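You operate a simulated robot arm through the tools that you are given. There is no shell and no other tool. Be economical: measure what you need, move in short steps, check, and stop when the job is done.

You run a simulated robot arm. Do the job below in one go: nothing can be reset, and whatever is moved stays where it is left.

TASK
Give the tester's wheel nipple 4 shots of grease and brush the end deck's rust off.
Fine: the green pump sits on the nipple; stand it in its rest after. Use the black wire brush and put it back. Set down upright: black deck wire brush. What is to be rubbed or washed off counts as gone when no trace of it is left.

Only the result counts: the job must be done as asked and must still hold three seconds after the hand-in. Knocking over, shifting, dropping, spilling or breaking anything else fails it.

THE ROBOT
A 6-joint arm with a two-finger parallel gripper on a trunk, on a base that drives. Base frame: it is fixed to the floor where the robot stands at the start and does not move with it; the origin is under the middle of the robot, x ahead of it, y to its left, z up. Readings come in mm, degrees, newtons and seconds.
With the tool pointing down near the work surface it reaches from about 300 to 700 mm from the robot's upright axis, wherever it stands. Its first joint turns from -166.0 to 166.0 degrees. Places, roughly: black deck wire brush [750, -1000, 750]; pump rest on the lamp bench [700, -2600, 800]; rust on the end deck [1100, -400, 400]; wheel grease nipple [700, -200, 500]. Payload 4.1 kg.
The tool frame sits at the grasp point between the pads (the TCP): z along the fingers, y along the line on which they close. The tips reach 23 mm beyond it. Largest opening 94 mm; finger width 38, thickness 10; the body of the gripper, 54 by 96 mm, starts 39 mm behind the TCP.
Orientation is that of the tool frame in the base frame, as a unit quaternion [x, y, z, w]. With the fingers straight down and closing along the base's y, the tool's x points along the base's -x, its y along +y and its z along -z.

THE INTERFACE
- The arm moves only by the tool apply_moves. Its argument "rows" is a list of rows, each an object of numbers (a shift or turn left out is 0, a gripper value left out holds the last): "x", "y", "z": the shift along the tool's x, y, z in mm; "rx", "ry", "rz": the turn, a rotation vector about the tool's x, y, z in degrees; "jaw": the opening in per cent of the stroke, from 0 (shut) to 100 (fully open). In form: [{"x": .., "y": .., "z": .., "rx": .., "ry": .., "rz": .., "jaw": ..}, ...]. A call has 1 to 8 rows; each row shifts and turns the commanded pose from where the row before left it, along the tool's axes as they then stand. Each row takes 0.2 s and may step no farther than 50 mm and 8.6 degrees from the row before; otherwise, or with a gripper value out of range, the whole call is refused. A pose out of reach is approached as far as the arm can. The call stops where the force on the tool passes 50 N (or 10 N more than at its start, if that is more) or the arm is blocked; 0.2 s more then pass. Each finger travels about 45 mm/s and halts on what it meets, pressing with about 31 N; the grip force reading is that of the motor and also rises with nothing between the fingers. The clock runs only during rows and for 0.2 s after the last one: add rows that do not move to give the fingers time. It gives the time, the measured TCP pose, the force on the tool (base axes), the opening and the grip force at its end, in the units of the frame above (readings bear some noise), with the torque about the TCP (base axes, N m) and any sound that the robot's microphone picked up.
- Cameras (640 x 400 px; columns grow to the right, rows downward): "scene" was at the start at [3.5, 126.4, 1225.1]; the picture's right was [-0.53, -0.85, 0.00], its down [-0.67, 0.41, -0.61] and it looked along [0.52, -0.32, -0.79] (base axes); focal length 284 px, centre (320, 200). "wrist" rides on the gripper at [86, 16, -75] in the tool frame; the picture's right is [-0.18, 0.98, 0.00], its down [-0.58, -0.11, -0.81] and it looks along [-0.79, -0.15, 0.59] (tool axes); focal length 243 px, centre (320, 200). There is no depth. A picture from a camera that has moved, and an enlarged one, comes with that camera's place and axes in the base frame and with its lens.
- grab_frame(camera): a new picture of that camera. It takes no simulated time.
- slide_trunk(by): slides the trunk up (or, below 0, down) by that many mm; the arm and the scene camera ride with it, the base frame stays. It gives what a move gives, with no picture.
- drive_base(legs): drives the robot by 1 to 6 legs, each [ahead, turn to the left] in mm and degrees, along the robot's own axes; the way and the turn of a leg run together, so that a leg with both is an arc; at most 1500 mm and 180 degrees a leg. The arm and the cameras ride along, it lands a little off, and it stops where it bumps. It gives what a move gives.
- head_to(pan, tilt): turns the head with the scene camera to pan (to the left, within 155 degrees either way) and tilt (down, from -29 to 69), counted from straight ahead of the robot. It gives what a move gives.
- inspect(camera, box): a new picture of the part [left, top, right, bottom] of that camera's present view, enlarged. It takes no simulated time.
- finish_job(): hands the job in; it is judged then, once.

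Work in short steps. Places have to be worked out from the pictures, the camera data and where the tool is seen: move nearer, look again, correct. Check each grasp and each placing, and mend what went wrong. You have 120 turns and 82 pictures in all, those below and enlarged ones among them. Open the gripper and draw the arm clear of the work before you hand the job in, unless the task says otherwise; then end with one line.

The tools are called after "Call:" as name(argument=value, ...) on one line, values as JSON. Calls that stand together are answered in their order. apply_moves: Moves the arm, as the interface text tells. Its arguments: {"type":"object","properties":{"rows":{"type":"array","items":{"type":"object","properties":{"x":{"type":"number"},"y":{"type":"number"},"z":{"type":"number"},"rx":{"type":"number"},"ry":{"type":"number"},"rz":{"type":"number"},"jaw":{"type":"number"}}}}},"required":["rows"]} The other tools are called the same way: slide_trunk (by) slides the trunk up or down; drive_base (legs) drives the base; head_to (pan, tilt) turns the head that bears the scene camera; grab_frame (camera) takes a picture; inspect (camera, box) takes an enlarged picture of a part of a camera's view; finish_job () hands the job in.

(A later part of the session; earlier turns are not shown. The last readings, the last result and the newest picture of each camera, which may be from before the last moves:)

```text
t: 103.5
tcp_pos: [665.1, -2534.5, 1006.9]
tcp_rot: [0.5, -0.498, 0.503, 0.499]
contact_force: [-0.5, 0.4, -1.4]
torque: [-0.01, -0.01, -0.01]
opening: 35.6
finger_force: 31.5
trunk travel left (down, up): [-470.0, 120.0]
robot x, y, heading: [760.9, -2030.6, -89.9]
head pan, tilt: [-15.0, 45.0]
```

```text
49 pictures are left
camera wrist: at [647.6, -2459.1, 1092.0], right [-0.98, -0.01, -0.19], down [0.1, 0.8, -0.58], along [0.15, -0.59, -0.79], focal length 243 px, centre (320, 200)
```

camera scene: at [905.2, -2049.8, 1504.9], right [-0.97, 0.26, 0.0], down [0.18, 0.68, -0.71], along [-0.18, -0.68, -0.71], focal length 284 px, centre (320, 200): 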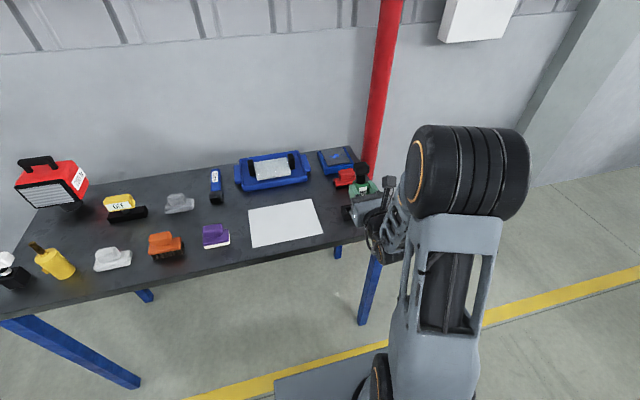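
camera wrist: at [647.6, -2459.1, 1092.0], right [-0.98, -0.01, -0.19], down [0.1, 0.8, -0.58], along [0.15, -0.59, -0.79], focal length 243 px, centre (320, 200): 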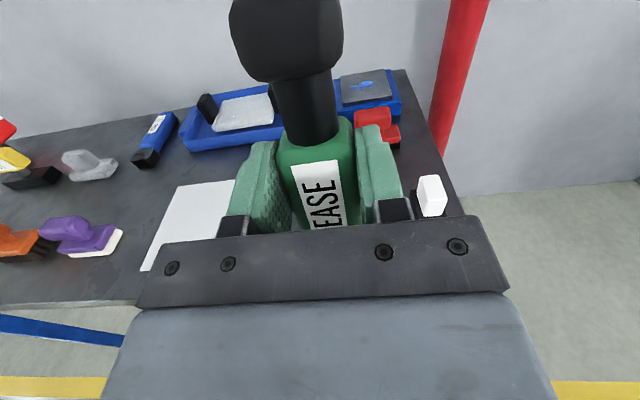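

The gripper hides the rest. I retract the tool 120 mm and view the rest and pump together to calibrate.

Call:
apply_moves(rows=[{"z": -40}, {"z": -40}, {"z": -40}, {}])

Call:
inspect(camera="scene", box=[300, 140, 420, 230])

```text
t: 104.5
tcp_pos: [623.7, -2478.7, 993.0]
tcp_rot: [0.5, -0.497, 0.503, 0.499]
contact_force: [-0.3, 0.3, -1.7]
torque: [0.01, 0.01, 0.0]
opening: 35.7
finger_force: 30.9
out of reach, approached as far as the arm can: row 1, 2, 3
trunk travel left (down, up): [-470.0, 120.0]
robot x, y, heading: [759.7, -2031.9, -89.9]
head pan, tilt: [-15.0, 45.0]
```

```text
4.44 times, centred on (360, 185) of scene
camera zoom: at [905.2, -2049.7, 1504.9], right [-0.97, 0.26, 0.0], down [0.18, 0.68, -0.71], along [-0.18, -0.68, -0.71], focal length 1264 px, centre (142, 267)
```

zoom: 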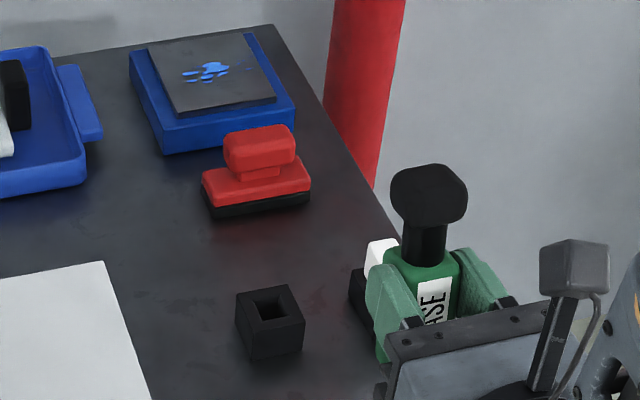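

I estimate the hole at about (654,-2630,835), but scene-vs-tool calibration shows ~10 mm bias. I'll view the hole with the wrist camera by stepping right and lowering the trunk in front of the bench.

Call:
apply_moves(rows=[{"y": 40}, {"y": 40}, {"y": 40}, {}])

Call:
slide_trunk(by=-60)

Call:
grab_frame(camera="wrist")

```text
t: 105.5
tcp_pos: [505.3, -2480.4, 991.6]
tcp_rot: [0.5, -0.498, 0.503, 0.499]
contact_force: [-1.0, 1.1, -1.0]
torque: [0.01, 0.01, 0.02]
opening: 35.5
finger_force: 30.9
trunk travel left (down, up): [-470.0, 120.0]
robot x, y, heading: [755.6, -2029.6, -90.4]
head pan, tilt: [-15.0, 45.0]
```

```text
t: 106.5
tcp_pos: [504.3, -2478.4, 931.0]
tcp_rot: [0.5, -0.497, 0.503, 0.499]
contact_force: [0.2, 0.5, -1.3]
torque: [0.05, -0.01, -0.01]
opening: 35.7
finger_force: 30.2
trunk travel left (down, up): [-410.0, 180.0]
robot x, y, heading: [761.3, -2031.5, -89.7]
head pan, tilt: [-15.0, 45.0]
```

```text
47 pictures are left
camera wrist: at [489.2, -2403.5, 1018.1], right [-0.98, -0.01, -0.19], down [0.1, 0.8, -0.58], along [0.15, -0.59, -0.79], focal length 243 px, centre (320, 200)
```

wrist: 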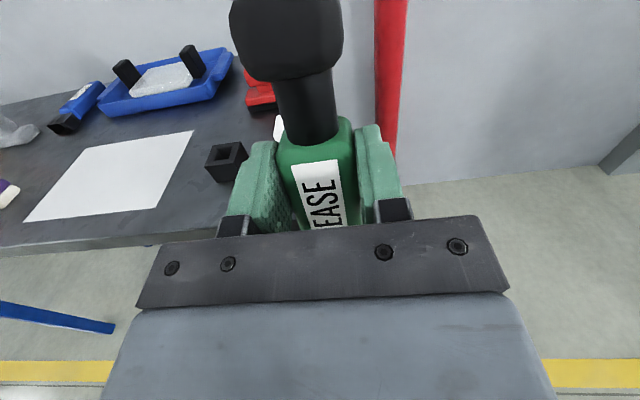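

The hole is visible; I enlarge it.

Call:
inspect(camera="wrist", box=[190, 130, 270, 190])

```text
6.67 times, centred on (230, 160) of wrist
camera zoom: at [489.2, -2403.5, 1018.1], right [-0.98, -0.01, -0.19], down [0.1, 0.8, -0.58], along [0.15, -0.59, -0.79], focal length 1618 px, centre (920, 467)
```

zoom: 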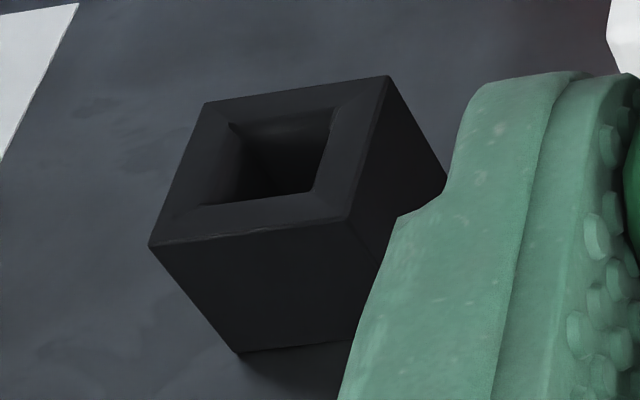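

One more wrist view from higher gives the hole's height by triangulation.

Call:
apply_moves(rows=[{"y": 40}, {}])

Call:
slide_trunk(by=80)

Call:
inspect(camera="wrist", box=[170, 150, 250, 210])

```text
t: 107.1
tcp_pos: [464.3, -2480.1, 932.8]
tcp_rot: [0.5, -0.498, 0.503, 0.499]
contact_force: [-0.1, -0.4, -1.2]
torque: [0.03, -0.01, 0.01]
opening: 35.6
finger_force: 31.3
trunk travel left (down, up): [-410.0, 180.0]
robot x, y, heading: [758.9, -2030.8, -89.8]
head pan, tilt: [-15.0, 45.0]
```

```text
t: 108.2
tcp_pos: [465.0, -2479.6, 1012.2]
tcp_rot: [0.5, -0.497, 0.504, 0.499]
contact_force: [0.6, 0.3, -1.3]
torque: [0.02, -0.02, -0.03]
opening: 35.8
finger_force: 31.1
trunk travel left (down, up): [-490.0, 100.0]
robot x, y, heading: [762.9, -2030.2, -90.0]
head pan, tilt: [-15.0, 45.0]
```

```text
6.67 times, centred on (210, 180) of wrist
camera zoom: at [448.0, -2404.2, 1099.0], right [-0.98, -0.01, -0.19], down [0.1, 0.8, -0.58], along [0.15, -0.59, -0.79], focal length 1618 px, centre (1053, 333)
```

zoom: 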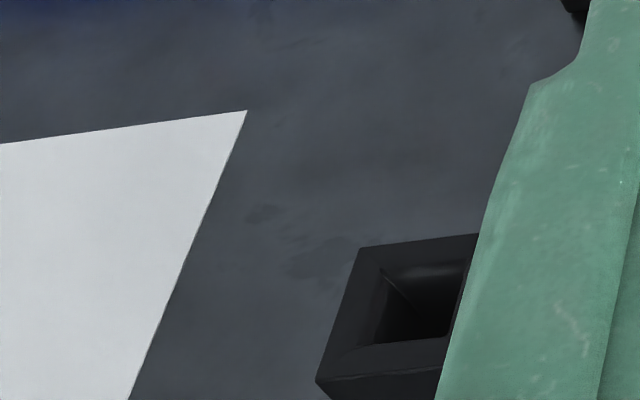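

Triangulation gives the hole at (653.5,-2637.5), block top z≈829, block 40 mm, hole ≈22 mm. I enlarge the pump in the wrist view to find its axis relative to the TCP.

Call:
inspect(camera="wrist", box=[220, 60, 420, 240])

```text
2.22 times, centred on (320, 150) of wrist
camera zoom: at [448.0, -2404.2, 1099.0], right [-0.98, -0.01, -0.19], down [0.1, 0.8, -0.58], along [0.15, -0.59, -0.79], focal length 539 px, centre (320, 311)
```

zoom: 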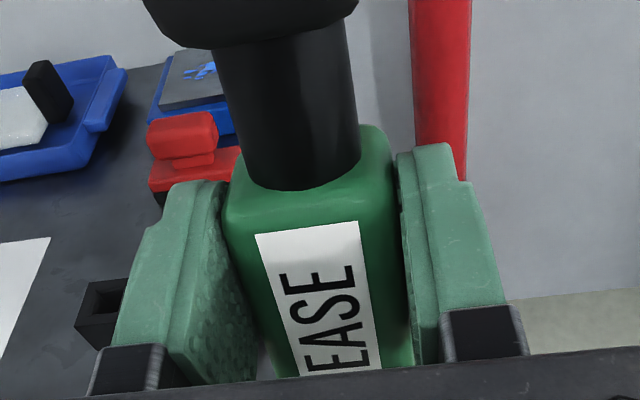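

The axis offset is uncertain (6–17 mm). From here the scene camera may see the nozzle from the side; I look.

Call:
head_to(pan=-45, tilt=42)

Call:
inspect(camera="scene", box=[240, 130, 400, 240])

```text
t: 109.2
tcp_pos: [465.3, -2480.1, 1013.0]
tcp_rot: [0.499, -0.498, 0.502, 0.5]
contact_force: [0.6, -0.2, -1.3]
torque: [0.0, 0.01, 0.01]
opening: 35.8
finger_force: 31.1
trunk travel left (down, up): [-490.0, 100.0]
robot x, y, heading: [760.2, -2030.3, -90.0]
head pan, tilt: [-45.0, 42.0]
```

```text
3.64 times, centred on (320, 185) of scene
camera zoom: at [867.2, -2030.4, 1529.2], right [-0.71, 0.71, 0.0], down [0.47, 0.47, -0.74], along [-0.52, -0.53, -0.67], focal length 1034 px, centre (320, 254)
```

zoom: 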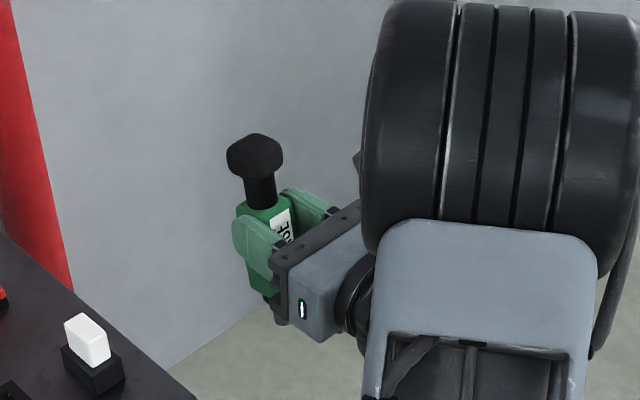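

The nozzle tip is visible, and the pump seems to lean a few degrees. I enlarge more to measure.

Call:
inspect(camera="scene", box=[280, 144, 344, 212])

```text
5.88 times, centred on (312, 178) of scene
camera zoom: at [867.2, -2030.4, 1529.2], right [-0.71, 0.71, 0.0], down [0.47, 0.47, -0.74], along [-0.52, -0.53, -0.67], focal length 1672 px, centre (367, 329)
```

zoom: 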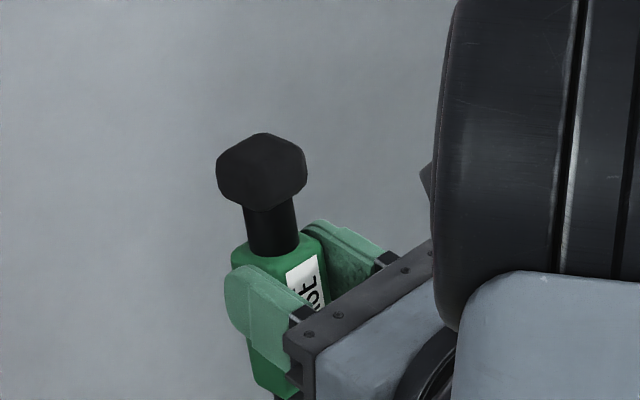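

The stem leans ~5° in image, implying ~7° pitch (knob away from robot). I pitch the tool +7° and recheck.

Call:
apply_moves(rows=[{"ry": 7}, {}])

Call:
inspect(camera="scene", box=[280, 144, 344, 212])

```text
t: 109.8
tcp_pos: [464.1, -2480.2, 1012.8]
tcp_rot: [0.468, -0.466, 0.533, 0.529]
contact_force: [-0.1, 0.5, -2.2]
torque: [0.01, 0.03, -0.03]
opening: 35.6
finger_force: 30.7
trunk travel left (down, up): [-490.0, 100.0]
robot x, y, heading: [760.1, -2030.0, -90.0]
head pan, tilt: [-45.0, 42.0]
```

```text
5.88 times, centred on (312, 178) of scene
camera zoom: at [867.0, -2030.5, 1529.2], right [-0.71, 0.71, 0.0], down [0.47, 0.47, -0.74], along [-0.52, -0.53, -0.67], focal length 1672 px, centre (367, 329)
```

zoom: 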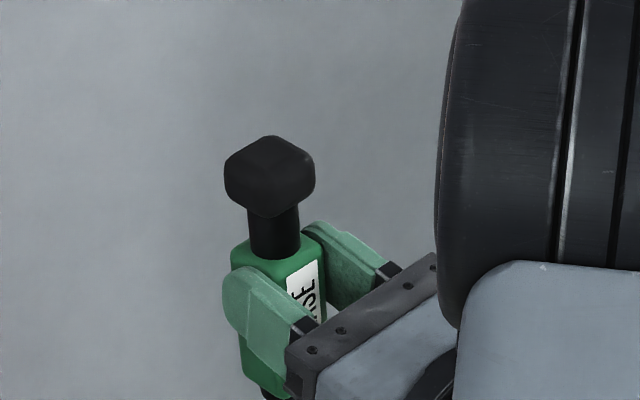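

The pump now hangs vertical. I view the lower end too, to fix the nozzle position.

Call:
inspect(camera="scene", box=[272, 160, 344, 225])

```text
6.15 times, centred on (308, 192) of scene
camera zoom: at [867.0, -2030.5, 1529.2], right [-0.71, 0.71, 0.0], down [0.47, 0.47, -0.74], along [-0.52, -0.53, -0.67], focal length 1750 px, centre (394, 246)
```

zoom: 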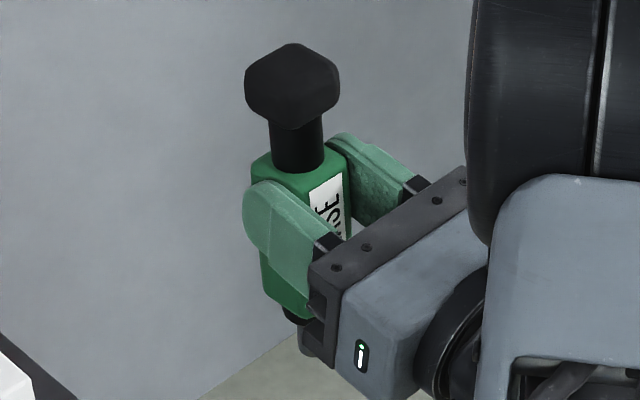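

Estimates of the axis disagree, so I'll servo visually: from this side view nozzle and rest can be seen together if the robot stands ~190 mm further +x. I drive there.

Call:
drive_base(legs=[[0, -90], [-190, 0], [0, 90]])

Call:
grab_frame(camera="scene")

```text
t: 119.0
tcp_pos: [685.9, -2491.3, 1012.7]
tcp_rot: [0.482, -0.452, 0.548, 0.513]
contact_force: [0.2, 0.2, -1.6]
torque: [0.01, -0.03, -0.01]
opening: 35.6
finger_force: 31.1
trunk travel left (down, up): [-490.0, 100.0]
robot x, y, heading: [954.4, -2023.8, -86.6]
head pan, tilt: [-45.0, 42.0]
```

```text
39 pictures are left
camera scene: at [1059.5, -2017.9, 1529.2], right [-0.75, 0.66, 0.0], down [0.44, 0.5, -0.74], along [-0.49, -0.56, -0.67], focal length 284 px, centre (320, 200)
```

scene: 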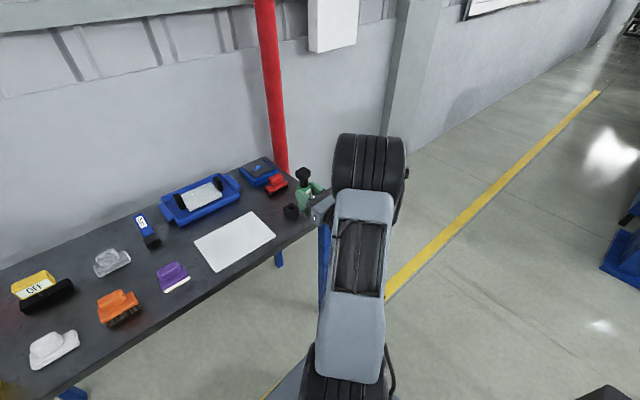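

I square the heading, then move the pump forward near the rest at safe height.

Call:
drive_base(legs=[[0, -3.4]])

Call:
apply_moves(rows=[{"z": 40, "x": -4.9}, {"z": 40, "x": -4.9}, {"z": 40, "x": -4.9}, {}])

Call:
slide_trunk(by=-60)

Call:
inspect(camera="scene", box=[240, 140, 360, 230])

```text
t: 119.8
tcp_pos: [657.6, -2473.4, 1013.4]
tcp_rot: [0.469, -0.466, 0.533, 0.528]
contact_force: [0.3, 0.1, -1.2]
torque: [0.02, -0.01, 0.03]
opening: 35.8
finger_force: 30.9
trunk travel left (down, up): [-490.0, 100.0]
robot x, y, heading: [953.5, -2026.3, -89.8]
head pan, tilt: [-45.0, 42.0]
```

```text
t: 120.8
tcp_pos: [656.9, -2595.8, 1014.0]
tcp_rot: [0.468, -0.467, 0.531, 0.529]
contact_force: [0.4, 0.2, -1.1]
torque: [0.01, -0.01, 0.03]
opening: 35.4
finger_force: 31.3
trunk travel left (down, up): [-490.0, 100.0]
robot x, y, heading: [953.1, -2026.4, -90.0]
head pan, tilt: [-45.0, 42.0]
```

```text
t: 121.8
tcp_pos: [657.6, -2594.8, 953.7]
tcp_rot: [0.469, -0.466, 0.532, 0.528]
contact_force: [0.5, 0.1, -1.3]
torque: [0.04, 0.0, 0.03]
opening: 35.3
finger_force: 31.5
trunk travel left (down, up): [-430.0, 160.0]
robot x, y, heading: [949.1, -2025.8, -89.9]
head pan, tilt: [-45.0, 42.0]
```

```text
4.44 times, centred on (300, 185) of scene
camera zoom: at [1059.7, -2024.4, 1469.2], right [-0.71, 0.71, 0.0], down [0.47, 0.47, -0.74], along [-0.53, -0.53, -0.67], focal length 1264 px, centre (409, 267)
```

zoom: 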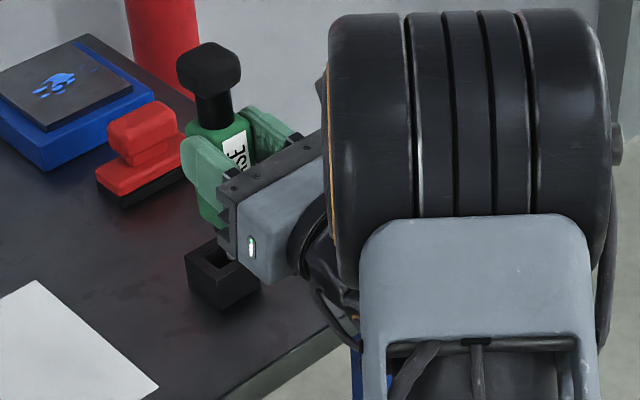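

Combining both cameras: the pump axis lies ~13.5 mm ahead of and 1 mm left of the TCP. I move the TCP to (653.5,-2623.5) and lower to just above the block, then look.

Call:
apply_moves(rows=[{"y": 4, "z": 28.5, "x": -3.5}, {"x": -14.9, "z": -1.8}, {"x": -11, "z": -1.3}, {}])

Call:
inspect(camera="scene", box=[240, 150, 320, 220])

```text
t: 122.8
tcp_pos: [652.6, -2625.2, 927.9]
tcp_rot: [0.469, -0.466, 0.532, 0.528]
contact_force: [0.1, 0.0, -1.8]
torque: [0.06, 0.0, -0.01]
opening: 35.6
finger_force: 31.5
trunk travel left (down, up): [-430.0, 160.0]
robot x, y, heading: [950.9, -2027.5, -90.0]
head pan, tilt: [-45.0, 42.0]
```

```text
5.71 times, centred on (280, 185) of scene
camera zoom: at [1059.7, -2024.5, 1469.2], right [-0.71, 0.71, 0.0], down [0.47, 0.47, -0.74], along [-0.53, -0.53, -0.67], focal length 1625 px, centre (549, 286)
```

zoom: 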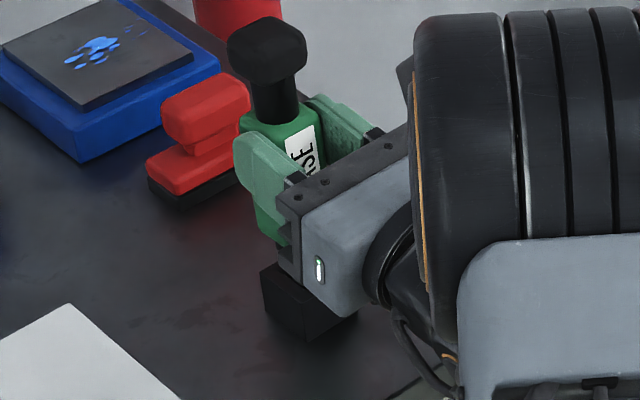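

Alignment looks right. I descend in small steps, watching force.

Call:
apply_moves(rows=[{"x": -5, "z": -0.6}, {"x": -5, "z": -0.6}, {"x": -4, "z": -0.5}, {"x": -4, "z": -0.5}, {}])

```text
t: 124.0
tcp_pos: [654.2, -2623.6, 909.9]
tcp_rot: [0.468, -0.466, 0.533, 0.529]
contact_force: [-4.9, 0.0, 0.4]
torque: [-0.06, 0.42, -0.08]
opening: 35.5
finger_force: 31.4
trunk travel left (down, up): [-430.0, 160.0]
robot x, y, heading: [950.7, -2025.0, -90.0]
head pan, tilt: [-45.0, 42.0]
```

The nozzle tip touches the hole's +x side wall (lateral 5 N, no vertical force). I shift 3 mm toward -x and go on.

Call:
apply_moves(rows=[{"y": 3}, {}])

Call:
apply_moves(rows=[{"x": -4, "z": -0.5}, {"x": -4, "z": -0.5}, {}])

```text
t: 124.7
tcp_pos: [652.2, -2624.1, 908.9]
tcp_rot: [0.469, -0.466, 0.533, 0.528]
contact_force: [2.4, -4.4, -2.0]
torque: [-0.41, -0.12, -0.03]
opening: 35.4
finger_force: 30.8
trunk travel left (down, up): [-430.0, 160.0]
robot x, y, heading: [951.1, -2024.8, -89.8]
head pan, tilt: [-45.0, 42.0]
```

```text
t: 125.5
tcp_pos: [650.8, -2621.6, 904.4]
tcp_rot: [0.468, -0.464, 0.533, 0.531]
contact_force: [3.7, -2.3, 19.9]
torque: [-0.66, -0.28, 0.08]
opening: 36.1
finger_force: 31.2
trunk travel left (down, up): [-430.0, 160.0]
robot x, y, heading: [953.1, -2024.7, -90.0]
head pan, tilt: [-45.0, 42.0]
```

Vertical force 20 N: the nozzle has likely bottomed in the rest. I check with a picture before releasing.

Call:
inspect(camera="scene", box=[250, 160, 310, 212])

```text
7.69 times, centred on (280, 186) of scene
camera zoom: at [1061.0, -2022.8, 1469.4], right [-0.71, 0.71, 0.0], down [0.47, 0.47, -0.74], along [-0.53, -0.53, -0.67], focal length 2187 px, centre (628, 308)
```

zoom: 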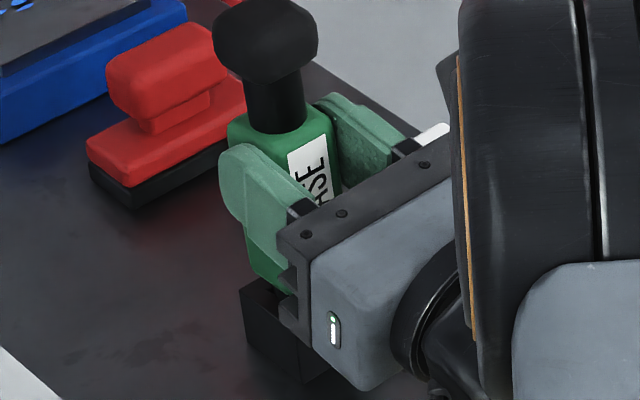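

The green shoulder is nearly on the block rim, slightly off-centre. I lift a bit, shift 3 mm forward, 1 mm +x, and press down again.

Call:
apply_moves(rows=[{"x": 6, "z": 0.7}, {"z": 3, "x": -0.4, "y": -1.2}, {}])

Call:
apply_moves(rows=[{"x": -3, "z": -0.4}, {"x": -3, "z": -0.4}, {}])

```text
t: 126.2
tcp_pos: [652.4, -2625.4, 906.7]
tcp_rot: [0.468, -0.469, 0.531, 0.528]
contact_force: [-0.4, 6.7, -3.6]
torque: [0.6, 0.01, -0.02]
opening: 35.3
finger_force: 31.2
trunk travel left (down, up): [-430.0, 160.0]
robot x, y, heading: [952.5, -2027.7, -89.9]
head pan, tilt: [-45.0, 42.0]
```

```text
t: 127.0
tcp_pos: [651.4, -2625.0, 904.7]
tcp_rot: [0.467, -0.465, 0.533, 0.531]
contact_force: [1.3, 10.9, 8.9]
torque: [0.53, 0.0, 0.03]
opening: 35.8
finger_force: 30.7
trunk travel left (down, up): [-430.0, 160.0]
robot x, y, heading: [954.0, -2024.4, -89.9]
head pan, tilt: [-45.0, 42.0]
```

It stops at the same height (904.5) again, with tight side contact both ways: seated. I relieve the side load and open the fingers slowly.

Call:
apply_moves(rows=[{"z": -1.7, "x": 2.2}, {}, {}])

Call:
apply_moves(rows=[{"jaw": 42}, {"jaw": 60}, {}, {}])

Call:
inspect(camera="scene", box=[250, 160, 310, 212])

```text
t: 127.8
tcp_pos: [651.9, -2624.4, 904.9]
tcp_rot: [0.468, -0.466, 0.533, 0.529]
contact_force: [0.7, -2.4, 3.9]
torque: [-0.25, -0.02, 0.0]
opening: 35.5
finger_force: 31.2
trunk travel left (down, up): [-430.0, 160.0]
robot x, y, heading: [948.9, -2025.0, -90.3]
head pan, tilt: [-45.0, 42.0]
```

```text
t: 128.8
tcp_pos: [651.3, -2624.1, 904.2]
tcp_rot: [0.469, -0.467, 0.532, 0.528]
contact_force: [-0.3, -0.7, 0.1]
torque: [0.01, 0.02, -0.01]
opening: 56.3
finger_force: 0.1
trunk travel left (down, up): [-430.0, 160.0]
robot x, y, heading: [953.2, -2023.6, -89.9]
head pan, tilt: [-45.0, 42.0]
```

```text
7.69 times, centred on (280, 186) of scene
camera zoom: at [1059.7, -2024.3, 1469.2], right [-0.71, 0.71, 0.0], down [0.47, 0.47, -0.74], along [-0.53, -0.53, -0.67], focal length 2187 px, centre (628, 308)
```

zoom: 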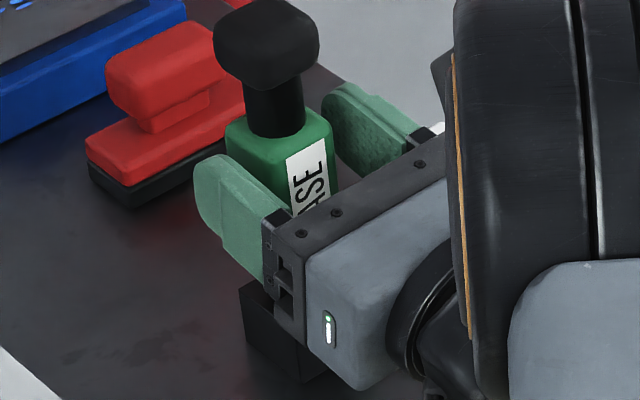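

The pump stands in the rest. I open fully and retract straight back.

Call:
apply_moves(rows=[{"jaw": 95}, {}, {"z": -15, "x": 1.8}, {"z": -30, "x": 3.7}, {"z": -35, "x": 4.3}, {"z": -40, "x": 4.9}, {"z": -20, "x": 2.5}, {}])

Call:
head_to(pan=-30, tilt=42)

Call:
inspect(camera="scene", box=[270, 130, 390, 230])

```text
t: 130.7
tcp_pos: [649.8, -2481.5, 905.9]
tcp_rot: [0.468, -0.466, 0.533, 0.529]
contact_force: [0.3, 0.0, -0.3]
torque: [-0.02, -0.04, 0.03]
opening: 89.0
finger_force: 0.2
trunk travel left (down, up): [-430.0, 160.0]
robot x, y, heading: [951.4, -2023.0, -90.1]
head pan, tilt: [-45.0, 42.0]
```

```text
t: 131.4
tcp_pos: [648.9, -2483.3, 906.0]
tcp_rot: [0.469, -0.466, 0.532, 0.528]
contact_force: [-0.3, -0.7, 0.3]
torque: [0.0, 0.01, -0.01]
opening: 89.3
finger_force: 0.0
trunk travel left (down, up): [-430.0, 160.0]
robot x, y, heading: [953.3, -2021.2, -89.8]
head pan, tilt: [-30.0, 42.0]
```

```text
4.00 times, centred on (330, 180) of scene
camera zoom: at [1077.0, -2037.5, 1469.2], right [-0.87, 0.5, 0.0], down [0.33, 0.58, -0.74], along [-0.37, -0.64, -0.67], focal length 1137 px, centre (280, 280)
```

zoom: 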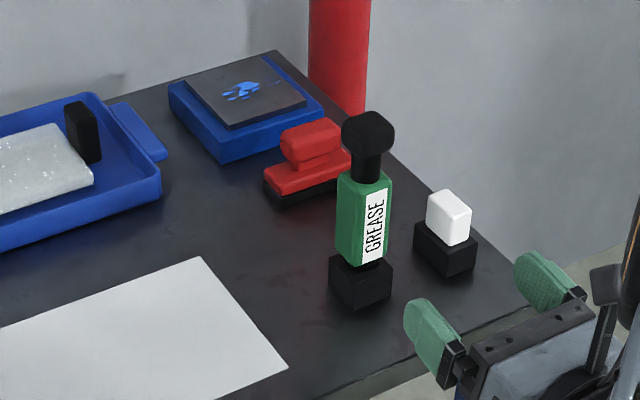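

The pump stands properly in its rest. Now I drive round to the front of the middle bench, where the brush is.

Call:
drive_base(legs=[[-60, 0], [0, -90], [700, 0], [0, -90], [1000, 0], [0, -90]])

Call:
apply_moves(rows=[{"ry": -8.5}, {"ry": -8.5}, {"ry": -8.5}, {"ry": -8.5}, {"ry": -8.5}, {"ry": -8.5}, {"ry": -8.5}, {"ry": -8.5}])

Call:
apply_moves(rows=[{"ry": -8.5}, {"ry": -8.5}, {"ry": -8.5}, {"ry": -3.5}, {"rz": -8.5}, {"rz": -8.5}, {"rz": -8.5}, {"rz": -8.5}])

Call:
apply_moves(rows=[{"rz": -8.5}, {"rz": -8.5}, {"rz": -8.5}, {"rz": -8.5}, {"rz": -8.5}, {"rz": -8.5}, {"rz": -8.5}, {"rz": -8.5}])

Call:
apply_moves(rows=[{"rz": -8.5}, {"rz": -8.5}, {"rz": -8.5}, {"rz": -8.5}, {"rz": -8.5}, {"rz": -8.5}, {"rz": -8.5}, {"rz": -8.5}])

```text
t: 145.9
tcp_pos: [592.3, -1147.5, 906.1]
tcp_rot: [0.487, 0.448, 0.549, -0.511]
contact_force: [-1.2, -17.1, 6.7]
torque: [-0.77, -0.29, -0.7]
opening: 88.9
finger_force: 0.1
trunk travel left (down, up): [-430.0, 160.0]
robot x, y, heading: [262.4, -1575.7, 86.6]
head pan, tilt: [-30.0, 42.0]
stopped in leg 5: the force on the tool passed its limit (the readings are from after the stop); the commanded pose is now the measured one
```

```text
t: 147.7
tcp_pos: [592.0, -1145.5, 906.8]
tcp_rot: [0.709, 0.658, 0.185, -0.173]
contact_force: [0.4, 6.2, 18.2]
torque: [0.03, -0.79, 0.33]
opening: 89.3
finger_force: 0.1
trunk travel left (down, up): [-430.0, 160.0]
robot x, y, heading: [259.7, -1577.6, 86.6]
head pan, tilt: [-30.0, 42.0]
```

```text
t: 149.5
tcp_pos: [591.8, -1144.5, 905.7]
tcp_rot: [0.501, 0.865, -0.001, -0.003]
contact_force: [-0.7, 0.7, -0.3]
torque: [0.06, -0.03, 0.0]
opening: 89.1
finger_force: 0.0
trunk travel left (down, up): [-430.0, 160.0]
robot x, y, heading: [259.5, -1578.0, 86.8]
head pan, tilt: [-30.0, 42.0]
```

```text
t: 151.3
tcp_pos: [591.8, -1143.7, 905.5]
tcp_rot: [-0.069, 0.998, 0.002, -0.003]
contact_force: [-0.3, 0.6, 0.5]
torque: [0.01, 0.02, -0.01]
opening: 89.5
finger_force: 0.0
trunk travel left (down, up): [-430.0, 160.0]
robot x, y, heading: [257.2, -1576.5, 86.9]
head pan, tilt: [-30.0, 42.0]
```

```text
t: 153.1
tcp_pos: [591.5, -1144.0, 904.7]
tcp_rot: [-0.614, 0.789, 0.002, -0.002]
contact_force: [0.2, -0.9, 0.5]
torque: [-0.01, 0.0, 0.0]
opening: 89.1
finger_force: 0.0
trunk travel left (down, up): [-430.0, 160.0]
robot x, y, heading: [259.1, -1582.2, 86.7]
head pan, tilt: [-30.0, 42.0]
```

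The drive stopped early: the arm, held to the right, touched something at the bench's corner. I look at it at once.

Call:
head_to(pan=-40, tilt=35)

Call:
grab_frame(camera="scene")

```text
t: 153.8
tcp_pos: [591.5, -1144.9, 904.0]
tcp_rot: [-0.613, 0.79, 0.003, -0.003]
contact_force: [-0.3, -0.3, 0.0]
torque: [0.0, 0.0, 0.02]
opening: 89.4
finger_force: 0.1
trunk travel left (down, up): [-430.0, 160.0]
robot x, y, heading: [258.8, -1581.5, 86.5]
head pan, tilt: [-40.0, 35.0]
```

```text
33 pictures are left
camera scene: at [149.8, -1564.9, 1479.7], right [0.73, -0.69, 0.0], down [-0.39, -0.42, -0.82], along [0.56, 0.6, -0.57], focal length 284 px, centre (320, 200)
```

scene: 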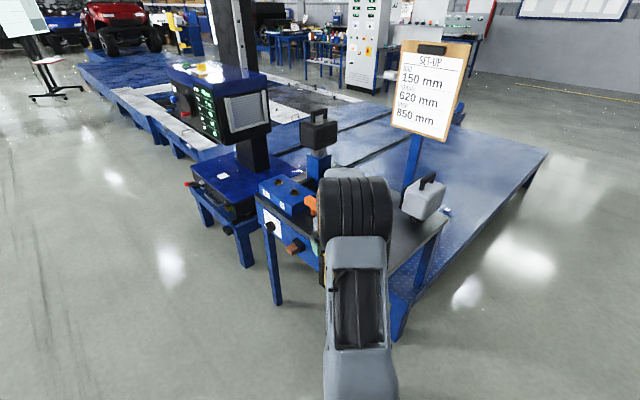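

The arm hides the spot. I raise the trunk straight up and back away, then look again.

Call:
slide_trunk(by=150)

Call:
drive_base(legs=[[-150, 0], [0, 60]])

Call:
head_to(pan=-105, tilt=38)

Call:
grab_frame(camera="scene")

```text
t: 155.6
tcp_pos: [590.9, -1145.6, 1053.9]
tcp_rot: [-0.614, 0.789, 0.003, -0.002]
contact_force: [-0.8, -1.0, -0.4]
torque: [-0.03, -0.02, 0.01]
opening: 89.4
finger_force: 0.0
trunk travel left (down, up): [-580.0, 10.0]
robot x, y, heading: [257.9, -1580.7, 86.7]
head pan, tilt: [-40.0, 35.0]
```

```text
t: 159.6
tcp_pos: [49.0, -1219.1, 1052.6]
tcp_rot: [0.923, -0.385, -0.001, 0.003]
contact_force: [0.3, 0.2, -0.3]
torque: [-0.01, 0.03, 0.03]
opening: 89.1
finger_force: 0.1
trunk travel left (down, up): [-580.0, 10.0]
robot x, y, heading: [247.8, -1726.1, 145.7]
head pan, tilt: [-40.0, 35.0]
```

```text
t: 160.9
tcp_pos: [50.5, -1220.1, 1053.8]
tcp_rot: [0.923, -0.385, -0.002, 0.003]
contact_force: [-0.3, -0.4, -0.3]
torque: [0.0, 0.03, 0.04]
opening: 89.3
finger_force: 0.0
trunk travel left (down, up): [-580.0, 10.0]
robot x, y, heading: [250.7, -1727.7, 145.8]
head pan, tilt: [-105.0, 38.0]
```

```text
32 pictures are left
camera scene: at [271.5, -1842.6, 1625.1], right [0.65, -0.76, 0.0], down [-0.47, -0.4, -0.79], along [0.6, 0.51, -0.62], focal length 284 px, centre (320, 200)
```

scene: 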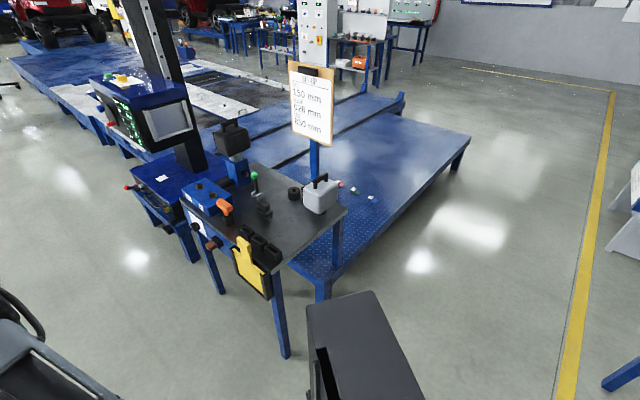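

The yellow card still sits in its holder; I enlarge the bench to check it and see the brush.

Call:
inspect(camera="scene", box=[175, 160, 355, 300])

```text
2.86 times, centred on (265, 230) of scene
camera zoom: at [271.5, -1842.6, 1625.1], right [0.65, -0.76, 0.0], down [-0.47, -0.4, -0.79], along [0.6, 0.51, -0.62], focal length 812 px, centre (477, 114)
```

zoom: 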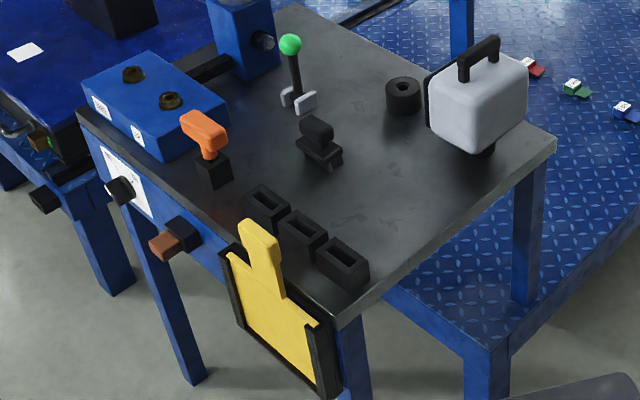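

The bench is undisturbed. The brush (black handle on a bristle base) is at about (855,-1015). I bring the arm back to the middle in standard down pose before driving.

Call:
apply_moves(rows=[{"y": 42, "x": 8.5}, {"y": 42, "x": 8.5}, {"y": 42, "x": 8.5}, {"y": 42, "x": 8.5}, {"y": 42, "x": 8.5}, {"y": 42, "x": 8.5}, {"y": 42, "x": 8.5, "rz": -6}, {"rz": -5.3}])

Call:
drive_base(legs=[[0, -56], [705, 0]])

```text
t: 162.8
tcp_pos: [-118.1, -1468.7, 1053.9]
tcp_rot: [0.957, -0.291, -0.002, 0.003]
contact_force: [0.2, 0.2, 0.4]
torque: [-0.01, 0.01, 0.0]
opening: 89.2
finger_force: 0.0
trunk travel left (down, up): [-580.0, 10.0]
robot x, y, heading: [249.4, -1723.6, 145.7]
head pan, tilt: [-105.0, 38.0]
```

```text
t: 169.2
tcp_pos: [277.1, -566.1, 1054.0]
tcp_rot: [-0.705, 0.709, 0.002, -0.002]
contact_force: [0.4, -0.4, -0.6]
torque: [0.0, -0.01, 0.02]
opening: 89.3
finger_force: 0.0
trunk travel left (down, up): [-580.0, 10.0]
robot x, y, heading: [263.7, -1015.5, 89.1]
head pan, tilt: [-105.0, 38.0]
```

I turn to face the bench with the arm high above it, and look.

Call:
drive_base(legs=[[0, -89]])

Call:
grab_frame(camera="wrist")

Call:
head_to(pan=-15, tilt=48)

Call:
grab_frame(camera="scene")

```text
t: 173.3
tcp_pos: [712.9, -1019.9, 1055.1]
tcp_rot: [-0.005, 1.0, 0.003, 0.001]
contact_force: [-0.7, 0.0, 0.1]
torque: [0.01, 0.01, 0.0]
opening: 89.2
finger_force: 0.0
trunk travel left (down, up): [-580.0, 10.0]
robot x, y, heading: [264.8, -1011.9, -0.0]
head pan, tilt: [-105.0, 38.0]
```

```text
30 pictures are left
camera wrist: at [626.4, -1004.7, 1128.8], right [0.17, 0.98, 0.01], down [0.58, -0.11, 0.81], along [0.8, -0.14, -0.59], focal length 243 px, centre (320, 200)
```

wrist: 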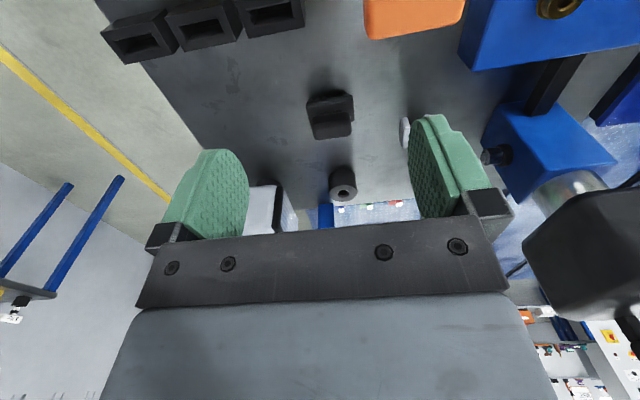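

```text
t: 175.0
tcp_pos: [712.6, -1020.8, 1054.9]
tcp_rot: [-0.005, 1.0, 0.004, 0.001]
contact_force: [-0.3, 0.3, 1.2]
torque: [0.0, -0.01, -0.03]
opening: 89.6
finger_force: 0.1
trunk travel left (down, up): [-580.0, 10.0]
robot x, y, heading: [264.8, -1018.5, 0.2]
head pan, tilt: [-15.0, 48.0]
```

```text
29 pictures are left
camera scene: at [278.5, -869.5, 1610.7], right [-0.26, -0.97, 0.0], down [-0.72, 0.19, -0.67], along [0.65, -0.17, -0.74], focal length 284 px, centre (320, 200)
```

scene: 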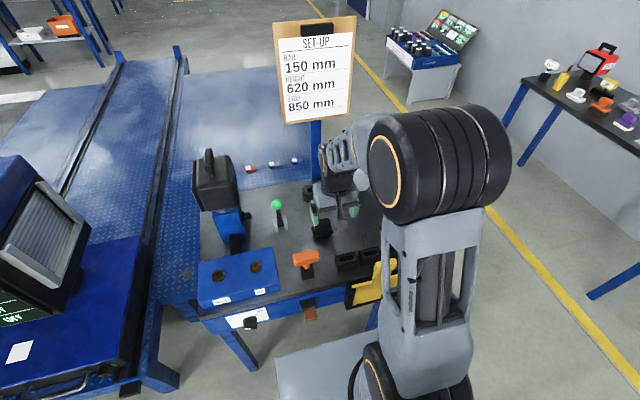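

The brush is at about (857,-1027), rust near (1058,-428). I move closer above the brush for a better view.

Call:
slide_trunk(by=-110)

Call:
apply_moves(rows=[{"x": -35}, {"x": -35}, {}])

Call:
grab_frame(camera="wrist")

```text
t: 176.4
tcp_pos: [713.9, -1019.9, 944.9]
tcp_rot: [-0.005, 1.0, 0.003, 0.001]
contact_force: [0.3, 0.9, 0.2]
torque: [0.0, 0.02, 0.03]
opening: 89.4
finger_force: 0.1
trunk travel left (down, up): [-470.0, 120.0]
robot x, y, heading: [263.7, -1015.3, 0.3]
head pan, tilt: [-15.0, 48.0]
```

```text
t: 177.2
tcp_pos: [783.8, -1019.3, 942.7]
tcp_rot: [-0.005, 1.0, 0.004, 0.001]
contact_force: [0.1, -0.2, 0.7]
torque: [0.0, 0.03, -0.01]
opening: 89.1
finger_force: 0.0
trunk travel left (down, up): [-470.0, 120.0]
robot x, y, heading: [265.2, -1015.5, -0.0]
head pan, tilt: [-15.0, 48.0]
```

```text
28 pictures are left
camera wrist: at [697.2, -1004.3, 1017.0], right [0.17, 0.98, 0.01], down [0.58, -0.11, 0.81], along [0.79, -0.14, -0.59], focal length 243 px, centre (320, 200)
```

wrist: 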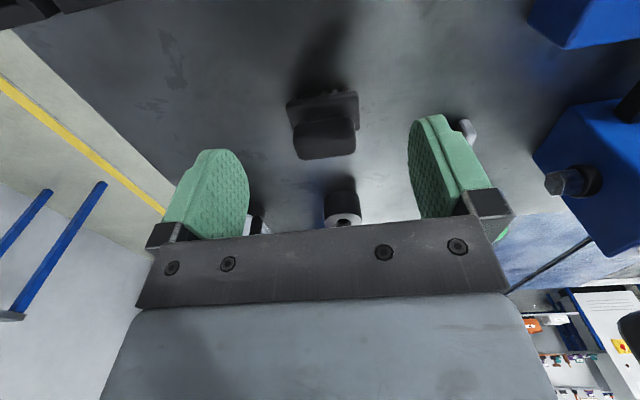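

Call:
inspect(camera="wrist", box=[270, 70, 390, 180])

```text
3.64 times, centred on (330, 125) of wrist
camera zoom: at [697.2, -1004.3, 1017.0], right [0.17, 0.98, 0.01], down [0.58, -0.11, 0.81], along [0.79, -0.14, -0.59], focal length 882 px, centre (284, 473)
```

zoom: 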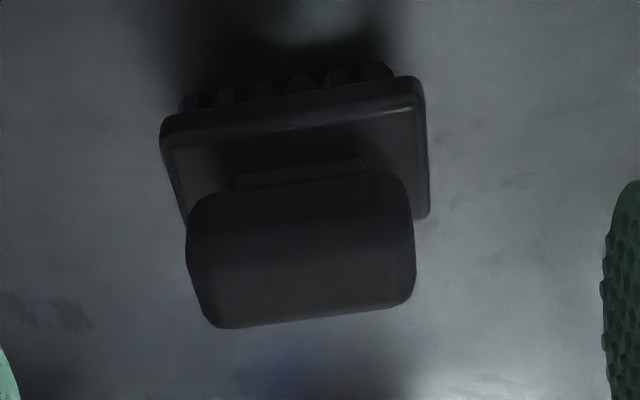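

To get heights right, I tilt the gripper 35° forward and lower it to view the brush from the side.

Call:
apply_moves(rows=[{"ry": -7}, {"ry": -7}, {"ry": -7}, {"ry": -7}, {"ry": -7}, {}])

Call:
slide_trunk(by=-55)

Call:
inspect(camera="wrist", box=[240, 0, 440, 180])

```text
t: 178.6
tcp_pos: [783.0, -1019.7, 944.3]
tcp_rot: [-0.004, 0.953, 0.004, 0.303]
contact_force: [0.7, 0.6, 0.0]
torque: [0.02, 0.01, 0.0]
opening: 89.2
finger_force: 0.1
trunk travel left (down, up): [-470.0, 120.0]
robot x, y, heading: [261.7, -1014.2, 0.2]
head pan, tilt: [-15.0, 48.0]
```

```text
t: 179.6
tcp_pos: [783.4, -1020.7, 889.3]
tcp_rot: [-0.004, 0.953, 0.004, 0.301]
contact_force: [0.2, -0.5, 0.1]
torque: [-0.01, -0.02, -0.02]
opening: 89.4
finger_force: 0.0
trunk travel left (down, up): [-415.0, 175.0]
robot x, y, heading: [263.5, -1015.5, 0.0]
head pan, tilt: [-15.0, 48.0]
```

```text
2.22 times, centred on (340, 90) of wrist
camera zoom: at [669.4, -1004.3, 900.7], right [0.14, 0.98, 0.11], down [0.01, -0.11, 0.99], along [0.99, -0.14, -0.03], focal length 539 px, centre (276, 444)
```

zoom: 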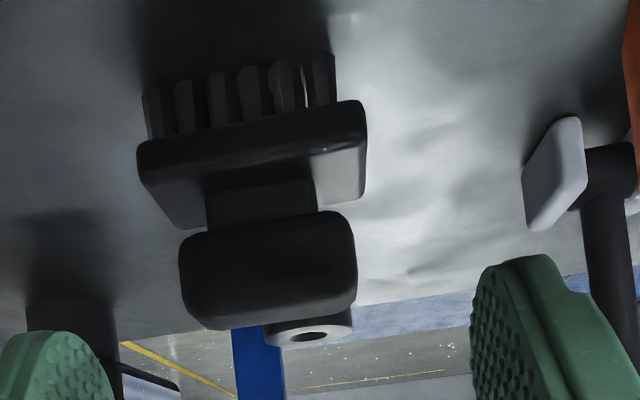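

The side view gives: handle centre (843,-1025,~841), 57 mm wide along y, plate top z≈818, bench ≈790. I keep the 35° tilt (extra reach later) and approach along the finger axis.

Call:
apply_moves(rows=[{"x": -26, "y": -4.5, "jaw": 100}, {"z": 25}, {"z": 22}, {"z": 10}, {}])

Call:
grab_frame(camera="wrist")

```text
t: 180.8
tcp_pos: [837.6, -1024.6, 858.9]
tcp_rot: [-0.004, 0.953, 0.005, 0.302]
contact_force: [-0.1, -0.7, 0.1]
torque: [0.0, -0.02, -0.02]
opening: 93.8
finger_force: 0.1
trunk travel left (down, up): [-415.0, 175.0]
robot x, y, heading: [263.2, -1014.1, 0.2]
head pan, tilt: [-15.0, 48.0]
```

```text
25 pictures are left
camera wrist: at [723.4, -1008.4, 869.4], right [0.14, 0.98, 0.11], down [0.01, -0.11, 0.99], along [0.99, -0.14, -0.03], focal length 243 px, centre (320, 200)
```

wrist: 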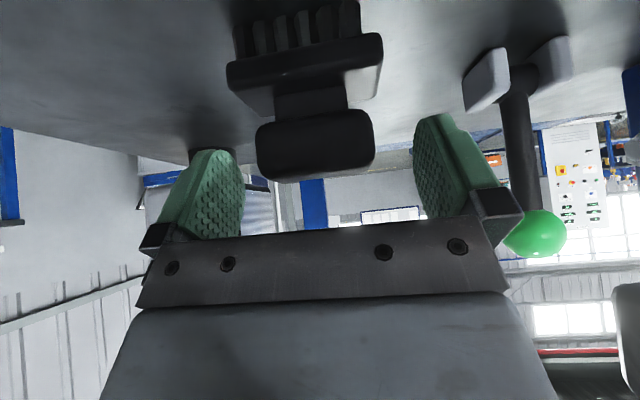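

Handle spans z≈827–855 at y≈-1024. I advance 9 mm more and close.

Call:
apply_moves(rows=[{"z": 9}, {}, {"jaw": 0}, {}, {}, {}, {}])

```text
t: 182.4
tcp_pos: [841.3, -1024.1, 851.4]
tcp_rot: [-0.005, 0.953, 0.005, 0.302]
contact_force: [0.5, 0.0, 0.3]
torque: [-0.05, -0.02, -0.01]
opening: 55.5
finger_force: 31.5
trunk travel left (down, up): [-415.0, 175.0]
robot x, y, heading: [262.5, -1012.7, 0.2]
head pan, tilt: [-15.0, 48.0]
```

Gripped at 55.5 mm. I lift with the trunk and check.

Call:
slide_trunk(by=120)

Call:
grab_frame(camera="wrist")

```text
t: 183.9
tcp_pos: [841.1, -1023.0, 969.8]
tcp_rot: [-0.004, 0.953, 0.004, 0.301]
contact_force: [-0.6, -0.4, -1.6]
torque: [0.0, -0.04, -0.03]
opening: 55.6
finger_force: 31.4
trunk travel left (down, up): [-535.0, 55.0]
robot x, y, heading: [263.3, -1011.9, 0.3]
head pan, tilt: [-15.0, 48.0]
```

```text
24 pictures are left
camera wrist: at [728.4, -1007.9, 981.7], right [0.14, 0.98, 0.11], down [0.01, -0.11, 0.99], along [0.99, -0.14, -0.03], focal length 243 px, centre (320, 200)
```

wrist: 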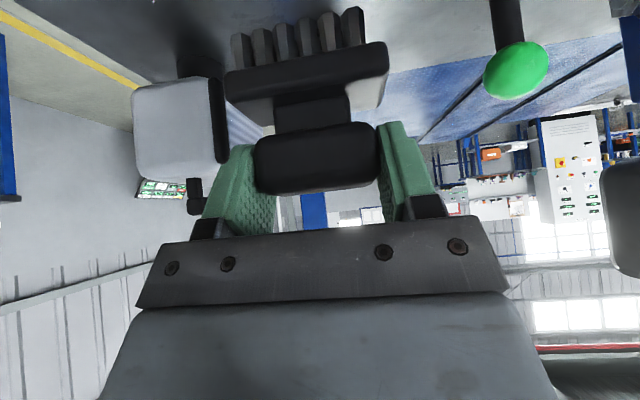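

The brush is held level. I back off and drive toward the gap between bench and tester.

Call:
drive_base(legs=[[-300, 0], [0, 90], [545, 0], [0, -90]])

Call:
head_to(pan=-5, tilt=42)

Call:
grab_frame(camera="scene")

```text
t: 196.2
tcp_pos: [545.2, -488.2, 969.9]
tcp_rot: [-0.003, 0.953, 0.004, 0.302]
contact_force: [-0.5, -0.2, -2.0]
torque: [0.02, 0.0, -0.01]
opening: 55.6
finger_force: 31.3
trunk travel left (down, up): [-535.0, 55.0]
robot x, y, heading: [-34.0, -481.9, 0.1]
head pan, tilt: [-15.0, 48.0]
```

```text
t: 197.0
tcp_pos: [546.2, -489.7, 970.9]
tcp_rot: [-0.003, 0.953, 0.004, 0.302]
contact_force: [0.4, 0.8, -0.5]
torque: [0.02, -0.03, 0.01]
opening: 55.6
finger_force: 30.7
trunk travel left (down, up): [-535.0, 55.0]
robot x, y, heading: [-35.0, -481.3, 0.1]
head pan, tilt: [-5.0, 42.0]
```

```text
23 pictures are left
camera scene: at [-10.4, -320.2, 1574.2], right [-0.09, -1.0, 0.0], down [-0.67, 0.06, -0.74], along [0.74, -0.06, -0.67], focal length 284 px, centre (320, 200)
```

scene: 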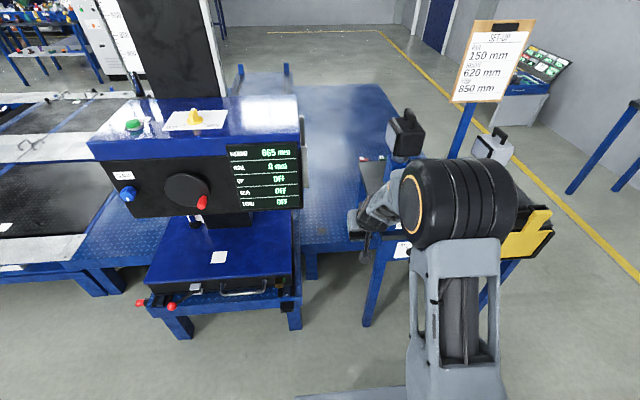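

The gap is ~384 mm wide (tester leg y≈-251, bench leg y≈-635), so the base must stop with its front at x≈655. I creep forward with a small left correction.

Call:
drive_base(legs=[[0, 5], [370, 0], [0, -5]])

Call:
head_to(pan=-10, tilt=50)

Call:
grab_frame(camera="scene")

Call:
grab_frame(camera="wrist")

```text
t: 200.3
tcp_pos: [912.4, -460.6, 969.9]
tcp_rot: [0.001, 0.953, 0.003, 0.301]
contact_force: [-0.5, -0.4, -1.3]
torque: [0.01, -0.01, 0.01]
opening: 55.7
finger_force: 30.6
trunk travel left (down, up): [-535.0, 55.0]
robot x, y, heading: [334.9, -449.4, -0.4]
head pan, tilt: [-5.0, 42.0]
```

```text
t: 201.0
tcp_pos: [912.7, -460.8, 970.5]
tcp_rot: [0.002, 0.954, 0.002, 0.301]
contact_force: [0.6, 0.1, -1.1]
torque: [0.01, -0.02, -0.01]
opening: 55.8
finger_force: 31.5
trunk travel left (down, up): [-535.0, 55.0]
robot x, y, heading: [336.3, -447.2, -0.3]
head pan, tilt: [-10.0, 50.0]
```

```text
22 pictures are left
camera scene: at [350.5, -294.5, 1563.0], right [-0.18, -0.98, 0.0], down [-0.75, 0.14, -0.64], along [0.63, -0.11, -0.77], focal length 284 px, centre (320, 200)
```

scene: 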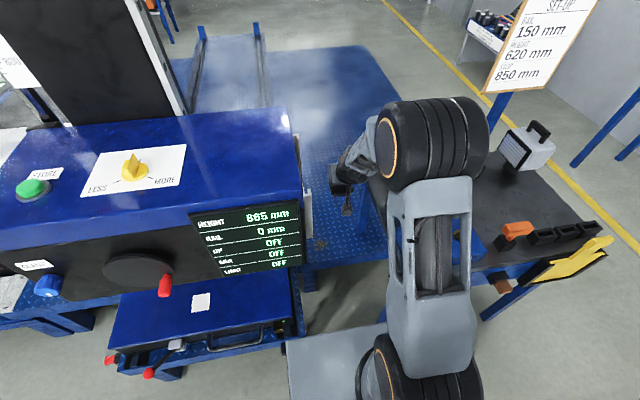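

```text
21 pictures are left
camera wrist: at [799.0, -444.2, 981.7], right [0.15, 0.98, 0.11], down [0.01, -0.11, 0.99], along [0.99, -0.15, -0.03], focal length 243 px, centre (320, 200)
```

wrist: 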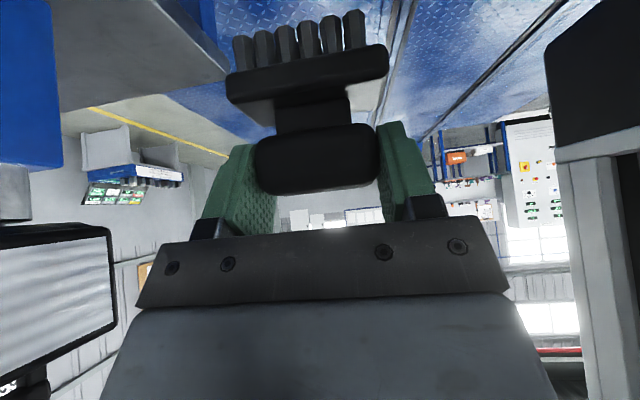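

The rust shows at about (1059,-416). I enlarge it to get its extent.

Call:
inspect(camera="scene", box=[290, 210, 370, 270])

```text
6.67 times, centred on (330, 240) of scene
camera zoom: at [350.5, -294.5, 1563.0], right [-0.18, -0.98, 0.0], down [-0.75, 0.14, -0.64], along [0.63, -0.11, -0.77], focal length 1896 px, centre (253, -67)
```

zoom: 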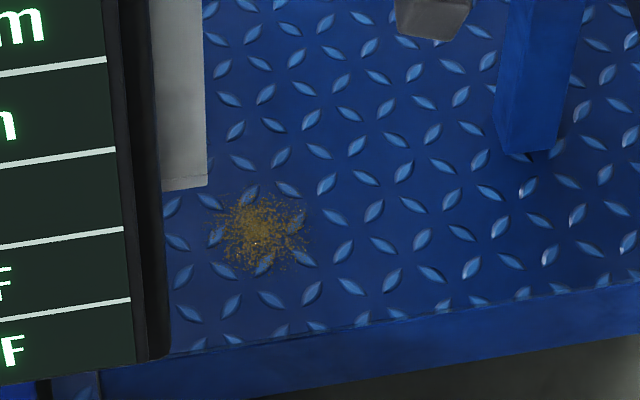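

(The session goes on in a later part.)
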